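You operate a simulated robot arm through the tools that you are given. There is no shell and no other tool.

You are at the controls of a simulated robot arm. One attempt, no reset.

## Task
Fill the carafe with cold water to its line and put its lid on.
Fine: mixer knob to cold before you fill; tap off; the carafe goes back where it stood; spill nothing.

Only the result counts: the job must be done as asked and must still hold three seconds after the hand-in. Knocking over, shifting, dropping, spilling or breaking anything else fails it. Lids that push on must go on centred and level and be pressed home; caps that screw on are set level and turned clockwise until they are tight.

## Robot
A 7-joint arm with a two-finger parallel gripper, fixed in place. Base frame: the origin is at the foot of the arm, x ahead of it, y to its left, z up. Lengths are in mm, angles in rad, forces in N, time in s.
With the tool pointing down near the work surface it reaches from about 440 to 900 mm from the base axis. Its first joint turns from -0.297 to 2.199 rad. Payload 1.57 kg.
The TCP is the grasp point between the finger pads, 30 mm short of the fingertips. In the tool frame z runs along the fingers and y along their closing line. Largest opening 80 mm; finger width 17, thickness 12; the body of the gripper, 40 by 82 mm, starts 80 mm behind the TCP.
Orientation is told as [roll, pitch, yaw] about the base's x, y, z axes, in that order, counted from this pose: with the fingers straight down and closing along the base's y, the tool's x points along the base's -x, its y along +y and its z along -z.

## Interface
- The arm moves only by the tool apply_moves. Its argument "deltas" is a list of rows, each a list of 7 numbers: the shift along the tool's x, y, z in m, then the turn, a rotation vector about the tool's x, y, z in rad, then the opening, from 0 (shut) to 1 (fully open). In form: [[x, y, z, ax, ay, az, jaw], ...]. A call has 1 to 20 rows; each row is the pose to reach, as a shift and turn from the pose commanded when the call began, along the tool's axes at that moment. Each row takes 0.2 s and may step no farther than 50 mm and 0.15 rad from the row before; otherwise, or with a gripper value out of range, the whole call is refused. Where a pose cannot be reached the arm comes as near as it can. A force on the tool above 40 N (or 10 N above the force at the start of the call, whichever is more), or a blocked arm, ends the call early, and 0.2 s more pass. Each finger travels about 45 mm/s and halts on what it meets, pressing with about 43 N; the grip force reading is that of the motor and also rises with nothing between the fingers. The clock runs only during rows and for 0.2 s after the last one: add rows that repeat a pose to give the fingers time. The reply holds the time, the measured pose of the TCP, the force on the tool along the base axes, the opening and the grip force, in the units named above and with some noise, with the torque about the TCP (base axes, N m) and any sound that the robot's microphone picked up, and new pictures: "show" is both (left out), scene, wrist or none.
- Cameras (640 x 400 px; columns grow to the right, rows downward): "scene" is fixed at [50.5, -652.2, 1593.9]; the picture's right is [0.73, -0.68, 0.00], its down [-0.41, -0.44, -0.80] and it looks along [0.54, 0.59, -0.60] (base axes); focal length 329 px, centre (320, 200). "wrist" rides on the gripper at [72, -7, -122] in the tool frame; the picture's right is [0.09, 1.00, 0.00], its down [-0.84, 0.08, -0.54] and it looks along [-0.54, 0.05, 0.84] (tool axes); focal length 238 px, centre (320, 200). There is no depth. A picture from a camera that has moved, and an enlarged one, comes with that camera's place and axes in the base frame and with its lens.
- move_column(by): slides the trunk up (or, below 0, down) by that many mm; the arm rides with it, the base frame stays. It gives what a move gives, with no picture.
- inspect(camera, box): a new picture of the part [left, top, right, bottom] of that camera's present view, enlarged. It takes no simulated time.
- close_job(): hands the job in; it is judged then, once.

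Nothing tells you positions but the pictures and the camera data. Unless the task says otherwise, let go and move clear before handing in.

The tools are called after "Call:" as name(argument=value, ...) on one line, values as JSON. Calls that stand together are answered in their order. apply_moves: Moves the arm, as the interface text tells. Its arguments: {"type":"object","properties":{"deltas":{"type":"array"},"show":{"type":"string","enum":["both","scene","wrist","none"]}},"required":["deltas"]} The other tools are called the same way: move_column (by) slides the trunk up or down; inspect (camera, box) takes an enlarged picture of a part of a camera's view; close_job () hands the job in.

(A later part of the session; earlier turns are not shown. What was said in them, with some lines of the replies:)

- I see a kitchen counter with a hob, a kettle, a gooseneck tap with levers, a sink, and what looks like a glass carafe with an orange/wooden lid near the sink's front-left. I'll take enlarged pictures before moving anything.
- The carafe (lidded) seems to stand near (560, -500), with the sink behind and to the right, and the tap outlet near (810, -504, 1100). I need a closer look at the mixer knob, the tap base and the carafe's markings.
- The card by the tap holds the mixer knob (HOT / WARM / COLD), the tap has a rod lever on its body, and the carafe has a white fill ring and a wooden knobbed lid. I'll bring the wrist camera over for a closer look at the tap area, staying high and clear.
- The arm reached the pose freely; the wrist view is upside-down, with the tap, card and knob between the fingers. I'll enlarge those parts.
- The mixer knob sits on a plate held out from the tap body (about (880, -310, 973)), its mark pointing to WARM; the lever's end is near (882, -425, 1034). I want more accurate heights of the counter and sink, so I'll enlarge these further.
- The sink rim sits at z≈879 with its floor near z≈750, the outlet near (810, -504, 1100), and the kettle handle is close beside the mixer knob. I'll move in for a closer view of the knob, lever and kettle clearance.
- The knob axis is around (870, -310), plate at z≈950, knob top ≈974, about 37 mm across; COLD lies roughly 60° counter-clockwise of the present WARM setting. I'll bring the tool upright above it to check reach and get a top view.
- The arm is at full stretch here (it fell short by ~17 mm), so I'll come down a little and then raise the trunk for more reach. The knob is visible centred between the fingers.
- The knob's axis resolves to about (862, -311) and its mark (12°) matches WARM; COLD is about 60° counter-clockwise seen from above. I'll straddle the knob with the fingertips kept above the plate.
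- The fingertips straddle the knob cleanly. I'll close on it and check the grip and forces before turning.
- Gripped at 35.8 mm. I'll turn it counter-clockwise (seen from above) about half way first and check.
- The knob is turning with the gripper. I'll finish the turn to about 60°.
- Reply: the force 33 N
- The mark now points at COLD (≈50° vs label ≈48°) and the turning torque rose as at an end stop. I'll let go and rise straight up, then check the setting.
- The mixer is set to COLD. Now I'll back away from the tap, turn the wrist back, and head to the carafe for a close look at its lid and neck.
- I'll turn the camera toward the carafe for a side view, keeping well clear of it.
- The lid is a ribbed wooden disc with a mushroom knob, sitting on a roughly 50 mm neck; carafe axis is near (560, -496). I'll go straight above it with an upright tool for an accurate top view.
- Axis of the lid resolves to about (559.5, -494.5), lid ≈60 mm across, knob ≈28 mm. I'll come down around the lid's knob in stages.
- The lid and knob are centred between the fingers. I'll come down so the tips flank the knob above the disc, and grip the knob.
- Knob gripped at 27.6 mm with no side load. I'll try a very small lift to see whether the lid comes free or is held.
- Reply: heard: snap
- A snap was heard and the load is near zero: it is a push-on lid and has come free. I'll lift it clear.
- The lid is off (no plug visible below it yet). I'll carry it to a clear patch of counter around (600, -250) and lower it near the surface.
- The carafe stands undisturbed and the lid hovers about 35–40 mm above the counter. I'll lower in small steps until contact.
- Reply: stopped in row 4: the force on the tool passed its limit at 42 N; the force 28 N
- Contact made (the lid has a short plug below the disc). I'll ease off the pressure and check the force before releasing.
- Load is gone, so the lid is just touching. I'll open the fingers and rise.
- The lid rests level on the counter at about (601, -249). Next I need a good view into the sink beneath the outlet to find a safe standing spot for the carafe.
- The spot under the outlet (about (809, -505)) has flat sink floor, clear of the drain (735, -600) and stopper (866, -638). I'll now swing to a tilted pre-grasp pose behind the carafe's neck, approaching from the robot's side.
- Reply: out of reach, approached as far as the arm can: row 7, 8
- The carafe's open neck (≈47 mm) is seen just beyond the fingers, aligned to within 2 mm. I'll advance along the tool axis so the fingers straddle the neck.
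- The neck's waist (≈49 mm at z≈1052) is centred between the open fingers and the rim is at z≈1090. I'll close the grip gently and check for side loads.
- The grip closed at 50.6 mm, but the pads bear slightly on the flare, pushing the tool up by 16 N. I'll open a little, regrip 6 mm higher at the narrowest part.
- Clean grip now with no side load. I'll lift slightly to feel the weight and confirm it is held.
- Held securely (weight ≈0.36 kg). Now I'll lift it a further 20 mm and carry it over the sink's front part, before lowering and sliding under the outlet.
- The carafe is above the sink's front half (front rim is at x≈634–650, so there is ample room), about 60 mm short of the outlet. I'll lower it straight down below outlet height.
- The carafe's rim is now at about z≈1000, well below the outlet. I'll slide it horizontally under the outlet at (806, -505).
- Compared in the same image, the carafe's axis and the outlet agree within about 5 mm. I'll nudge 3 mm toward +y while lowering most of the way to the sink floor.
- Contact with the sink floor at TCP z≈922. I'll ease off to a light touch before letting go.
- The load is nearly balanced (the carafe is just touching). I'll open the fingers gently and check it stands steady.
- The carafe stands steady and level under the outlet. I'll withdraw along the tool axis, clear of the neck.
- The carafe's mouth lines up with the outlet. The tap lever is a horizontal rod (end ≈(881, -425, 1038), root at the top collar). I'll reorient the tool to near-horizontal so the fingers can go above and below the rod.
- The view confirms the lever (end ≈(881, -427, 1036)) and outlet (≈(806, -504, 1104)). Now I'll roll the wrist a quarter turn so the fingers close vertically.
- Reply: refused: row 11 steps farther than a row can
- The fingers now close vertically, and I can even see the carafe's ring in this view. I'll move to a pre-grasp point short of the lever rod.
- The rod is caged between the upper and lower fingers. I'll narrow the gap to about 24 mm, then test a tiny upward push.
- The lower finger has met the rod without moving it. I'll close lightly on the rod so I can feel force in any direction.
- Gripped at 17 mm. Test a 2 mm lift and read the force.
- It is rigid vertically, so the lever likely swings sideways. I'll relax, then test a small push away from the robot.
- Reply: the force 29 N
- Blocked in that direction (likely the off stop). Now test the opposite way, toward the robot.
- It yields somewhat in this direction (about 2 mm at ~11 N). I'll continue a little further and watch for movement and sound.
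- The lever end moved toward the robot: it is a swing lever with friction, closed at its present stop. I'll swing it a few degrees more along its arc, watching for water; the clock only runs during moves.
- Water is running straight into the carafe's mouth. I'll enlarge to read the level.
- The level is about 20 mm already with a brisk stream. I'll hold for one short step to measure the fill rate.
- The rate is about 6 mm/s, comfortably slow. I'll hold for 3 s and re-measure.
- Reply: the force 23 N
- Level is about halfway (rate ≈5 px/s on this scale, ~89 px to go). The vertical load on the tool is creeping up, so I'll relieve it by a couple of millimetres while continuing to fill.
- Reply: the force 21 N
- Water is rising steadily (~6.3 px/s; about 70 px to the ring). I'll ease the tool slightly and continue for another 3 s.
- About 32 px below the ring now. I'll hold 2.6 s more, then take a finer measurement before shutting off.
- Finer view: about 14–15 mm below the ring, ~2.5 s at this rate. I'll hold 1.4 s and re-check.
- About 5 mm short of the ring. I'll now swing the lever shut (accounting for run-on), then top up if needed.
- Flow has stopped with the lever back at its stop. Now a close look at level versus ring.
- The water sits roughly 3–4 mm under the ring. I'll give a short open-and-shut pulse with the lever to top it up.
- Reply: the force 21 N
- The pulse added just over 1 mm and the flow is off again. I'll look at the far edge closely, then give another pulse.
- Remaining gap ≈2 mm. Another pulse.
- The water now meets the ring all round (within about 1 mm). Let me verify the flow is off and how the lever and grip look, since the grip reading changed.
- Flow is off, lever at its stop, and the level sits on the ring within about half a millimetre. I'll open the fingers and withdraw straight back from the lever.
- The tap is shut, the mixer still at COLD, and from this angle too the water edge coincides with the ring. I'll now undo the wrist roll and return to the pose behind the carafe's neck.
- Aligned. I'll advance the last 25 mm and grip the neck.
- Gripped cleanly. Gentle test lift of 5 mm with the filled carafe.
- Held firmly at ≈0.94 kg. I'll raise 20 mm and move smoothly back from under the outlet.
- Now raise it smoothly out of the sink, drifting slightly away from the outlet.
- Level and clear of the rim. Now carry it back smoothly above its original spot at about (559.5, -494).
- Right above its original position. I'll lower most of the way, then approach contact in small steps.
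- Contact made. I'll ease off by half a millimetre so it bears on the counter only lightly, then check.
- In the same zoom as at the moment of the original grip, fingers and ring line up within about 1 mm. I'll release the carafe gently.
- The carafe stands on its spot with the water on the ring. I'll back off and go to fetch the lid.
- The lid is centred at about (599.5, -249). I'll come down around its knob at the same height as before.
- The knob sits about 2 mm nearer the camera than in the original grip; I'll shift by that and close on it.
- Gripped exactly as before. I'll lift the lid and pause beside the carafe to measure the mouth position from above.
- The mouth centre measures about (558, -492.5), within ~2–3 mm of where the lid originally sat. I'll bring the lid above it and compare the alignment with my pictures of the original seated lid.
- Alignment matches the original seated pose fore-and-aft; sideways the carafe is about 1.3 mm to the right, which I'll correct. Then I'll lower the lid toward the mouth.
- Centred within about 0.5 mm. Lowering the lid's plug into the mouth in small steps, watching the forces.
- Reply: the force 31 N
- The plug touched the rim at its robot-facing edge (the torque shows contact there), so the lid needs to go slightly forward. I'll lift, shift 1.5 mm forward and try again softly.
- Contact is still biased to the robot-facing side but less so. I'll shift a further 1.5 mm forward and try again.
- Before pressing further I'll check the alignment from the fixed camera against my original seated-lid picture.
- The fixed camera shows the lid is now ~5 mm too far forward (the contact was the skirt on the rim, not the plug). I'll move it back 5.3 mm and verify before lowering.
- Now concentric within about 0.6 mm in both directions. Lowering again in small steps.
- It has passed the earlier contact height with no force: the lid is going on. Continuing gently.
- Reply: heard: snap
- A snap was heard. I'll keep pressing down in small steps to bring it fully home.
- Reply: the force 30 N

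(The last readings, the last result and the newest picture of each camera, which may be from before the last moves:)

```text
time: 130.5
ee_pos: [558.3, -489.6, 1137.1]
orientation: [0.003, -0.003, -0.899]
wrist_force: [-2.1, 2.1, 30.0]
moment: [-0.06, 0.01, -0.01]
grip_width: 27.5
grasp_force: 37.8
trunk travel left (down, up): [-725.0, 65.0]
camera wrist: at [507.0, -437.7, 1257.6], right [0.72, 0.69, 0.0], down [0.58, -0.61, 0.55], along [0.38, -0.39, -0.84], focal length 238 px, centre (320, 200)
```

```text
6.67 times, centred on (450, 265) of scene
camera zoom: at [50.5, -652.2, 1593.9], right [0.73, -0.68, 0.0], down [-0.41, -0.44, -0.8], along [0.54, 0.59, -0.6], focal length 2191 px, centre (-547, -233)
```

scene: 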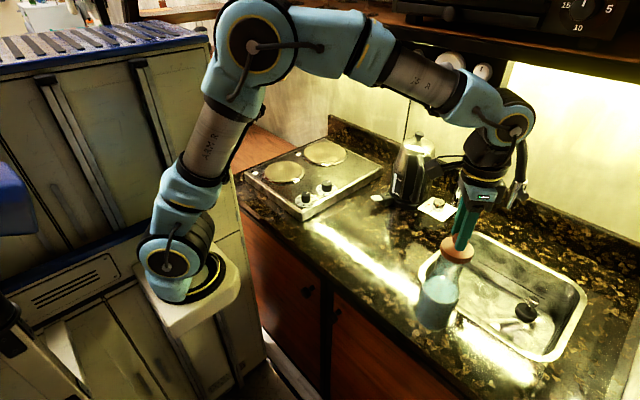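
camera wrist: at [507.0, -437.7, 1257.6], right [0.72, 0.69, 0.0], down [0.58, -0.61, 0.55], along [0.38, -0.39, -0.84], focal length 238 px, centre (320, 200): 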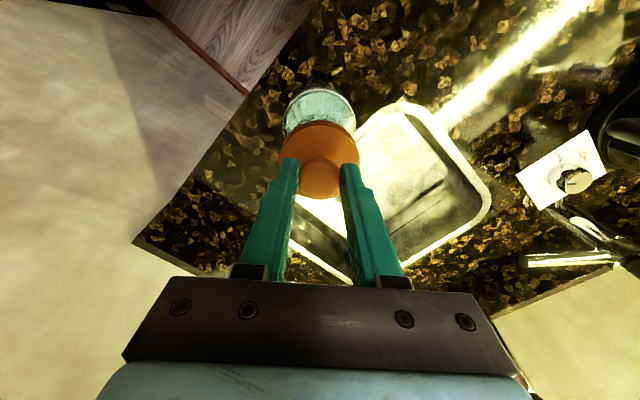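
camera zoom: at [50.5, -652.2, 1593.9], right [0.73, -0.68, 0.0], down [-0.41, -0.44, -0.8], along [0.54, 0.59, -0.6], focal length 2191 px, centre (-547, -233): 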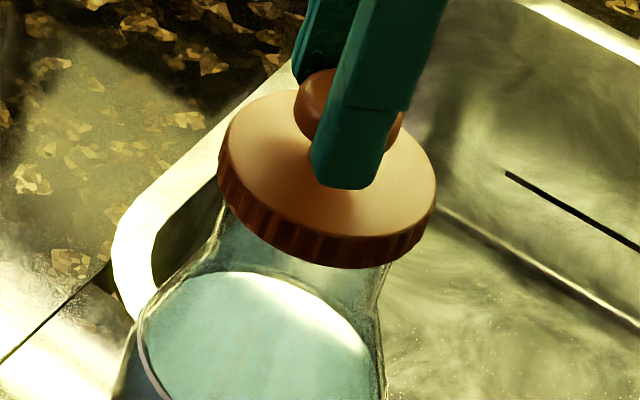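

The lid resists firmly and evenly now (30 N, no torque). I'll compare its height with the original seated picture using the same crops.

Call:
inspect(camera="scene", box=[410, 225, 510, 290])

Call:
inspect(camera="scene", box=[400, 220, 600, 370])

Call:
inspect(camera="wrist", box=[240, 80, 400, 260])

```text
6.15 times, centred on (460, 258) of scene
camera zoom: at [50.5, -652.2, 1593.9], right [0.73, -0.68, 0.0], down [-0.41, -0.44, -0.8], along [0.54, 0.59, -0.6], focal length 2022 px, centre (-542, -154)
```

zoom: 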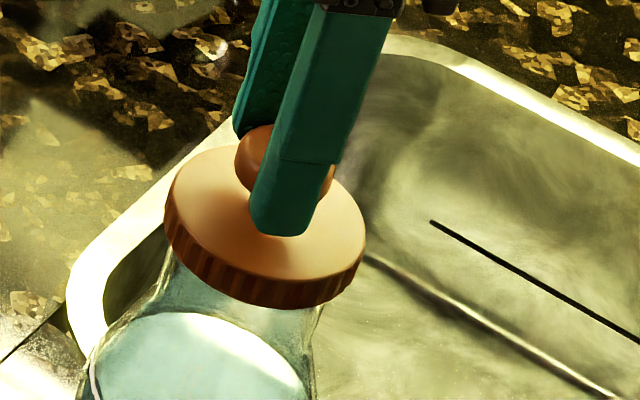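

```text
2.67 times, centred on (500, 295) of scene
camera zoom: at [50.5, -652.2, 1593.9], right [0.73, -0.68, 0.0], down [-0.41, -0.44, -0.8], along [0.54, 0.59, -0.6], focal length 876 px, centre (-160, -53)
```

zoom: 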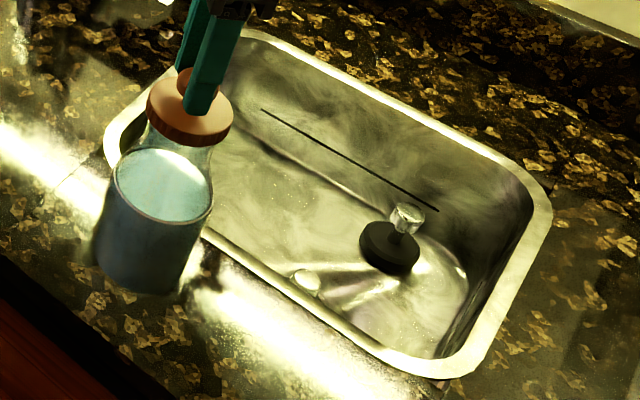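

```text
2.22 times, centred on (320, 170) of wrist
camera zoom: at [507.0, -437.7, 1257.6], right [0.72, 0.69, 0.0], down [0.58, -0.61, 0.55], along [0.38, -0.39, -0.84], focal length 530 px, centre (320, 267)
```

zoom: 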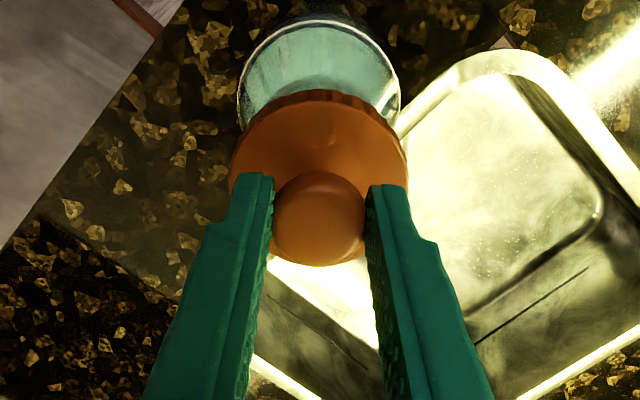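

The lid looks within about 1–1.5 mm of its original seated height. I'll press a bit harder to make sure it is fully home.

Call:
apply_moves(deltas=[[0, 0, 0.0007, 0, 0, 0, 0.2], [0, 0, 0.0013, 0, 0, 0, 0.2]], show="none")

Call:
inspect(camera="scene", box=[410, 225, 510, 290])

```text
time: 131.0
ee_pos: [558.1, -489.9, 1135.9]
orientation: [0.002, -0.008, -0.898]
wrist_force: [-5.4, 4.2, 18.3]
moment: [0.5, 0.61, -0.03]
grip_width: 27.3
grasp_force: 38.0
trunk travel left (down, up): [-725.0, 65.0]
stopped in row 2: the force on the tool passed its limit at 41 N (the readings are from after the stop); the commanded pose is now the measured one
```

```text
6.15 times, centred on (460, 258) of scene
camera zoom: at [50.5, -652.2, 1593.9], right [0.73, -0.68, 0.0], down [-0.41, -0.44, -0.8], along [0.54, 0.59, -0.6], focal length 2022 px, centre (-542, -154)
```

zoom: 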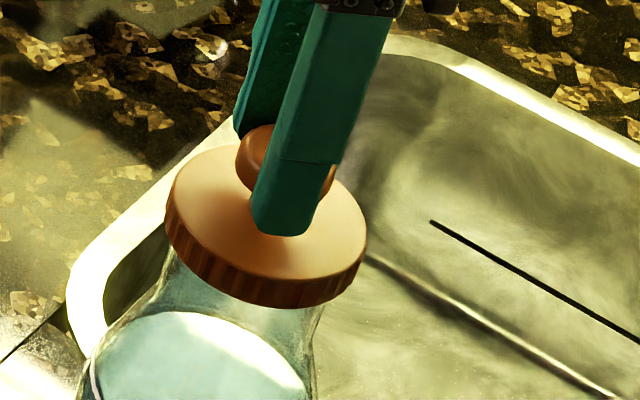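

Force rose to 41 N with no further movement, so it is home. I'll relax the pressure to near zero before opening the fingers.

Call:
apply_moves(deltas=[[0, 0, -0.0008, 0, 0, 0, 0.2], [0, 0, -0.0012, 0, 0, 0, 0.2]], show="none")

```text
time: 131.6
ee_pos: [558.2, -490.1, 1135.3]
orientation: [0.004, -0.004, -0.897]
wrist_force: [-2.3, 3.8, 12.1]
moment: [0.21, 0.19, 0.02]
grip_width: 27.4
grasp_force: 37.8
trunk travel left (down, up): [-725.0, 65.0]
```

Call:
apply_moves(deltas=[[0, 0, -0.0006, 0, 0, 0, 0.2], [0, 0, -0.0012, 0, 0, 0, 0.2]], show="none")

```text
time: 132.2
ee_pos: [559.7, -490.6, 1135.5]
orientation: [0.003, -0.003, -0.899]
wrist_force: [-2.0, 1.2, 2.9]
moment: [0.04, 0.04, 0.02]
grip_width: 27.2
grasp_force: 38.6
trunk travel left (down, up): [-725.0, 65.0]
```

Nearly unloaded. Opening the fingers and rising clear.

Call:
apply_moves(deltas=[[0, 0, 0, 0, 0, 0, 0.4], [0, 0, 0, 0, 0, 0, 0.55], [0, 0, 0, 0, 0, 0, 0.65], [0, 0, 0, 0, 0, 0, 0.65], [0, 0, -0.01, 0, 0, 0, 0.65], [0, 0, -0.03, 0, 0, 0, 0.65], [0, 0, -0.06, 0, 0, 0, 0.65], [0, 0, -0.06, 0, 0, 0, 0.65]], show="both")

Call:
inspect(camera="scene", box=[410, 225, 510, 290])

Call:
inspect(camera="scene", box=[410, 240, 490, 340])

Call:
inspect(camera="wrist", box=[240, 60, 400, 260])

```text
time: 134.0
ee_pos: [558.1, -490.1, 1196.5]
orientation: [0.003, -0.005, -0.897]
wrist_force: [0.1, -0.3, 0.1]
moment: [-0.01, 0.01, 0.01]
grip_width: 52.2
grasp_force: 0.1
trunk travel left (down, up): [-725.0, 65.0]
camera wrist: at [507.8, -439.4, 1318.9], right [0.72, 0.69, 0.0], down [0.58, -0.61, 0.55], along [0.38, -0.39, -0.84], focal length 238 px, centre (320, 200)
```

scene: 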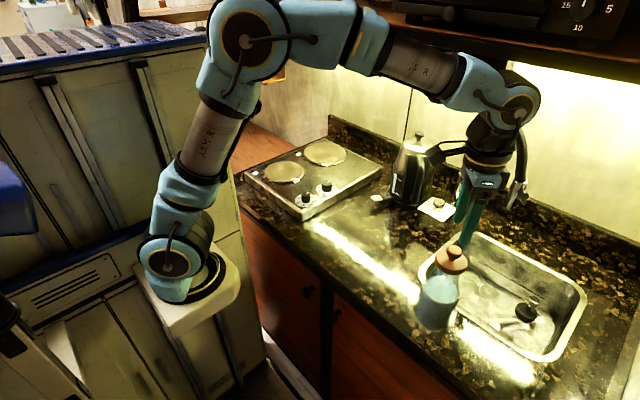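
wrist: 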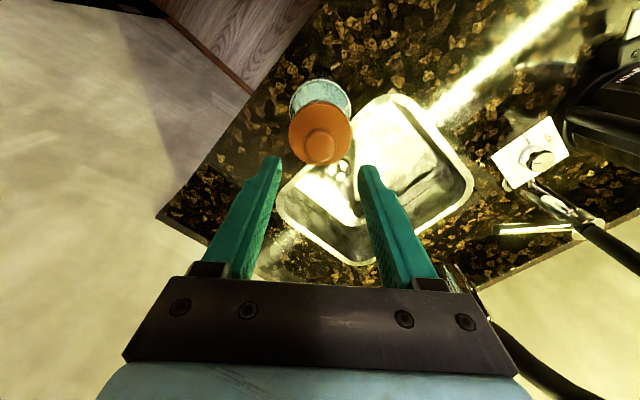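

```text
6.15 times, centred on (460, 258) of scene
camera zoom: at [50.5, -652.2, 1593.9], right [0.73, -0.68, 0.0], down [-0.41, -0.44, -0.8], along [0.54, 0.59, -0.6], focal length 2022 px, centre (-542, -154)
```

zoom: 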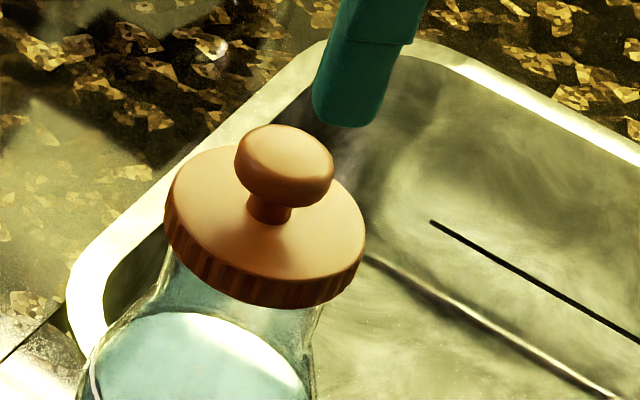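

```text
4.00 times, centred on (450, 290) of scene
camera zoom: at [50.5, -652.2, 1593.9], right [0.73, -0.68, 0.0], down [-0.41, -0.44, -0.8], along [0.54, 0.59, -0.6], focal length 1314 px, centre (-200, -160)
```

zoom: 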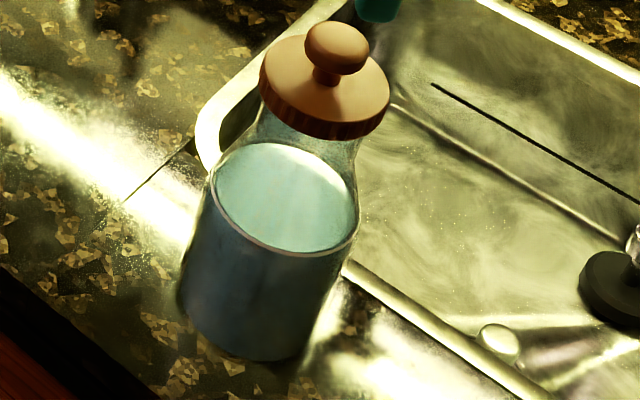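

```text
2.00 times, centred on (320, 160) of wrist
camera zoom: at [507.8, -439.4, 1318.9], right [0.72, 0.69, 0.0], down [0.58, -0.61, 0.55], along [0.38, -0.39, -0.84], focal length 477 px, centre (320, 280)
```

zoom: 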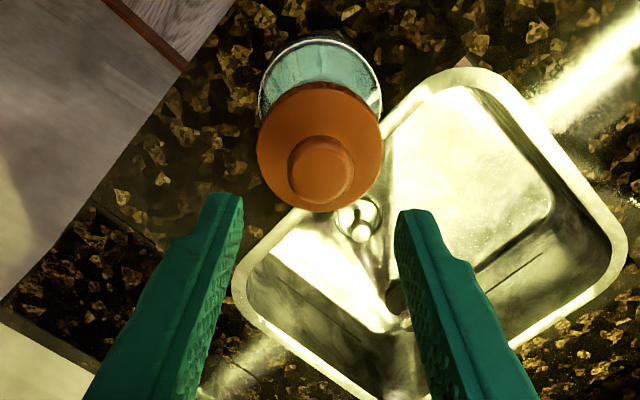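

The lid sits level and centred with the same look as at the start. I'll move the arm well clear and take a last look at everything.

Call:
apply_moves(deltas=[[0, 0, -0.03, 0, 0, 0, 0.65], [0, 0, -0.06, 0, 0, 0, 0.65], [0.032, 0.0096, -0.08, 0, 0, 0, 0.65], [0.065, 0.0193, -0.08, 0, 0, 0, 0.65], [0.105, 0.0313, -0.08, 0, 0, 0, 0.65], [0.145, 0.0433, -0.08, 0, 0, 0, 0.65], [0.185, 0.0553, -0.08, 0, 0, 0, 0.65], [0.225, 0.0673, -0.08, 0, 0, 0, 0.65], [0.258, 0.0771, -0.08, 0, 0, 0, 0.65], [0.258, 0.0771, -0.08, 0, 0, 0, 0.65]], show="both")

Call:
inspect(camera="scene", box=[400, 220, 600, 370])

Call:
inspect(camera="scene", box=[370, 100, 560, 230])

Call:
inspect(camera="scene", box=[425, 190, 465, 220])

Call:
inspect(camera="scene", box=[420, 260, 480, 345])

```text
time: 136.2
ee_pos: [456.3, -240.3, 1277.1]
orientation: [0.004, -0.006, -0.899]
wrist_force: [-0.5, 0.0, -0.1]
moment: [0.03, -0.01, -0.01]
grip_width: 51.8
grasp_force: 0.1
trunk travel left (down, up): [-725.0, 65.0]
camera wrist: at [406.7, -188.7, 1397.7], right [0.72, 0.69, 0.0], down [0.58, -0.61, 0.55], along [0.38, -0.39, -0.84], focal length 238 px, centre (320, 200)
```

scene: 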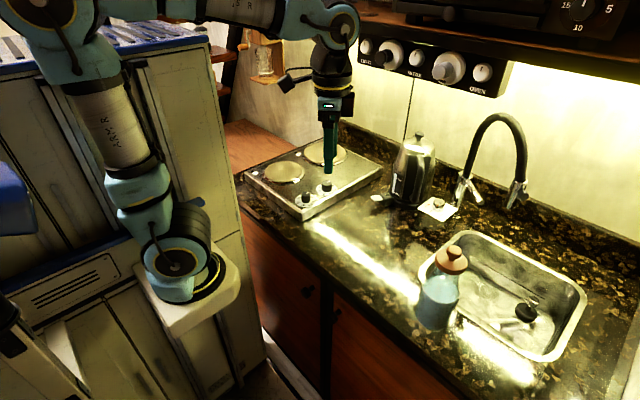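
wrist: 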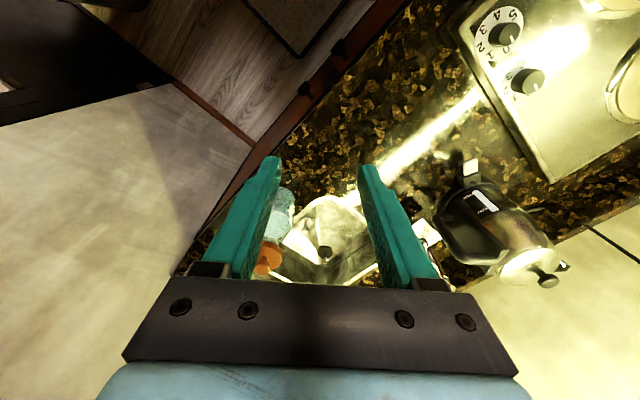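

```text
2.67 times, centred on (500, 295) of scene
camera zoom: at [50.5, -652.2, 1593.9], right [0.73, -0.68, 0.0], down [-0.41, -0.44, -0.8], along [0.54, 0.59, -0.6], focal length 876 px, centre (-160, -53)
```

zoom: 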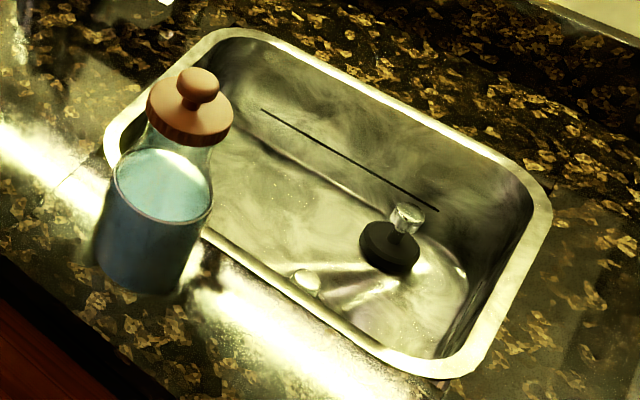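

```text
3.08 times, centred on (465, 165) of scene
camera zoom: at [50.5, -652.2, 1593.9], right [0.73, -0.68, 0.0], down [-0.41, -0.44, -0.8], along [0.54, 0.59, -0.6], focal length 1011 px, centre (-126, 308)
```

zoom: 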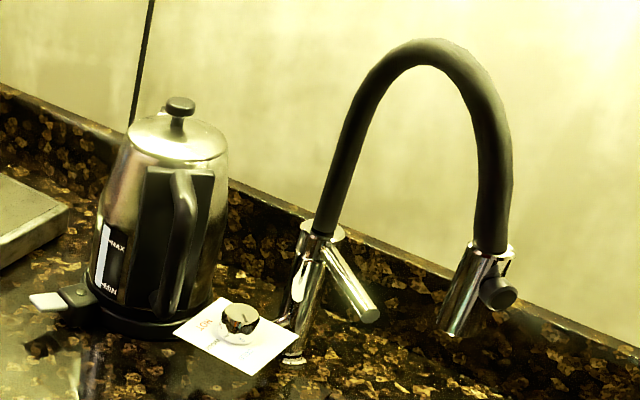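

```text
13.33 times, centred on (445, 205) of scene
camera zoom: at [50.5, -652.2, 1593.9], right [0.73, -0.68, 0.0], down [-0.41, -0.44, -0.8], along [0.54, 0.59, -0.6], focal length 4382 px, centre (-1347, 133)
```

zoom: 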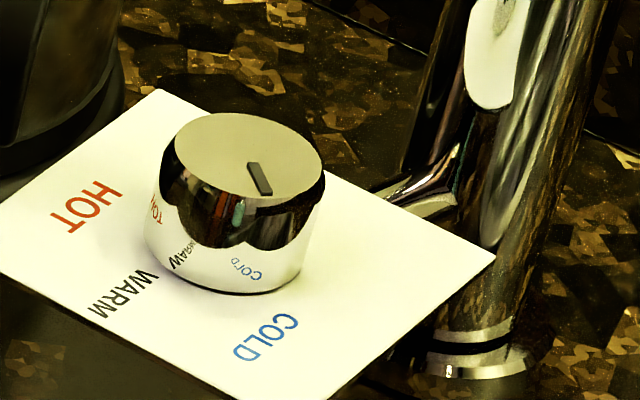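

```text
4.71 times, centred on (450, 302) of scene
camera zoom: at [50.5, -652.2, 1593.9], right [0.73, -0.68, 0.0], down [-0.41, -0.44, -0.8], along [0.54, 0.59, -0.6], focal length 1546 px, centre (-292, -282)
```

zoom: 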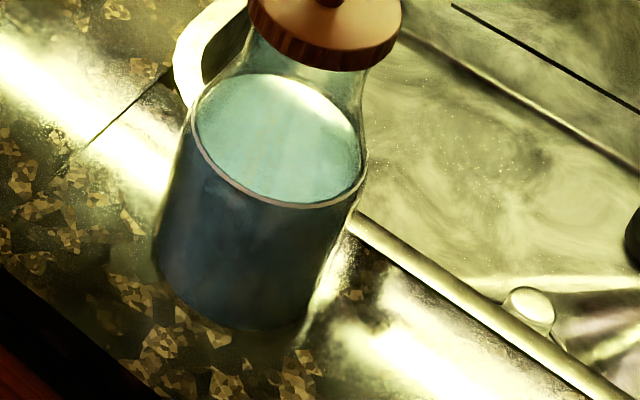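

Call:
inspect(camera="scene", box=[425, 268, 465, 308])

Call:
inspect(camera="scene", box=[425, 285, 465, 305])

Call:
inspect(camera="scene", box=[490, 160, 560, 230])

```text
10.00 times, centred on (445, 288) of scene
camera zoom: at [50.5, -652.2, 1593.9], right [0.73, -0.68, 0.0], down [-0.41, -0.44, -0.8], along [0.54, 0.59, -0.6], focal length 3286 px, centre (-930, -680)
```

zoom: 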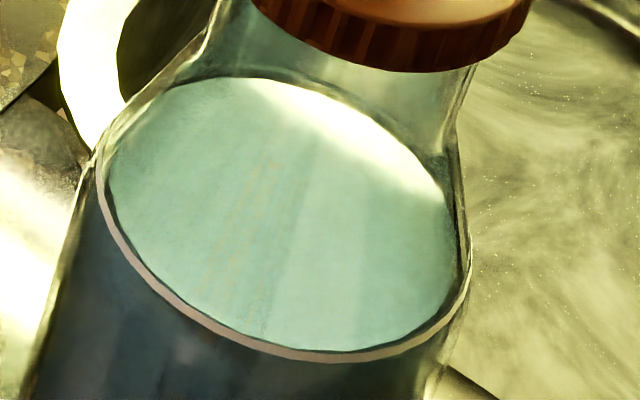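

```text
16.00 times, centred on (445, 295) of scene
camera zoom: at [50.5, -652.2, 1593.9], right [0.73, -0.68, 0.0], down [-0.41, -0.44, -0.8], along [0.54, 0.59, -0.6], focal length 5258 px, centre (-1680, -1320)
```

zoom: 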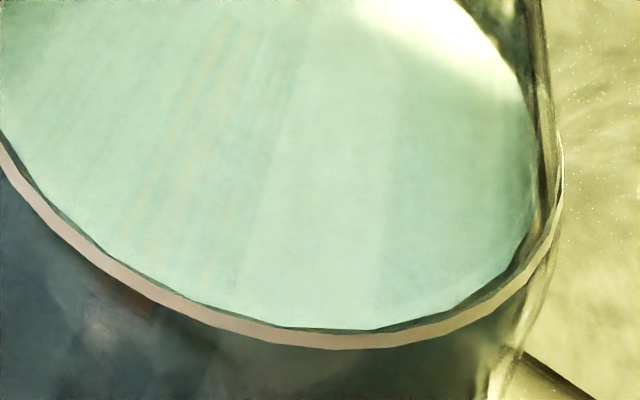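

```text
5.71 times, centred on (525, 195) of scene
camera zoom: at [50.5, -652.2, 1593.9], right [0.73, -0.68, 0.0], down [-0.41, -0.44, -0.8], along [0.54, 0.59, -0.6], focal length 1878 px, centre (-851, 229)
```

zoom: 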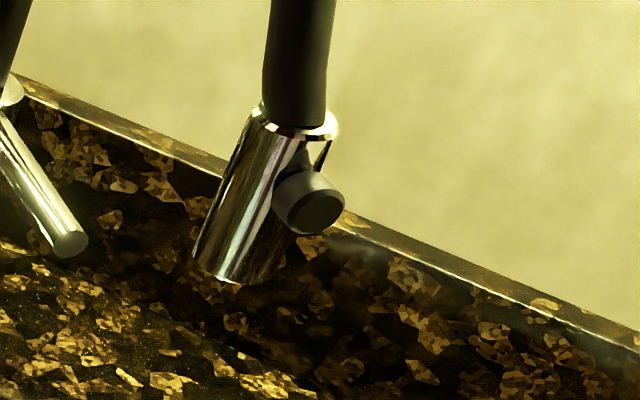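

The water meets the ring, the mixer points to COLD, and the lever and outlet are back as they were and dry. The lid is level and snapped on, and nothing else has moved. The carafe stands about 3–4 mm from its original spot. The arm is clear, so I'm handing in.

Call:
close_job()

```text
The job is handed in.
```

I filled the carafe with cold water to its line, pressed its lid back on, and handed the job in.

- **Mixer:** I turned the knob from WARM to COLD before any water ran, and it still points to COLD.
- **Fill:** The carafe stood in the sink under the outlet, and all the water went into it. By eye, the level is within about 1 mm of the ring.
- **Tap:** The lever is back against its stop, and nothing was running when I left.
- **Carafe:** It is back on the counter, about 3–4 mm from where it first stood, judged from the pictures.
- **Lid:** It snapped on, and I then pressed it to about 41 N with no further movement. In the pictures it looks level and centred. On the first tries it caught on the rim, so I lifted it and re-centred it.

I saw no spills, and nothing else looked moved in the last pictures. The arm is open and clear.
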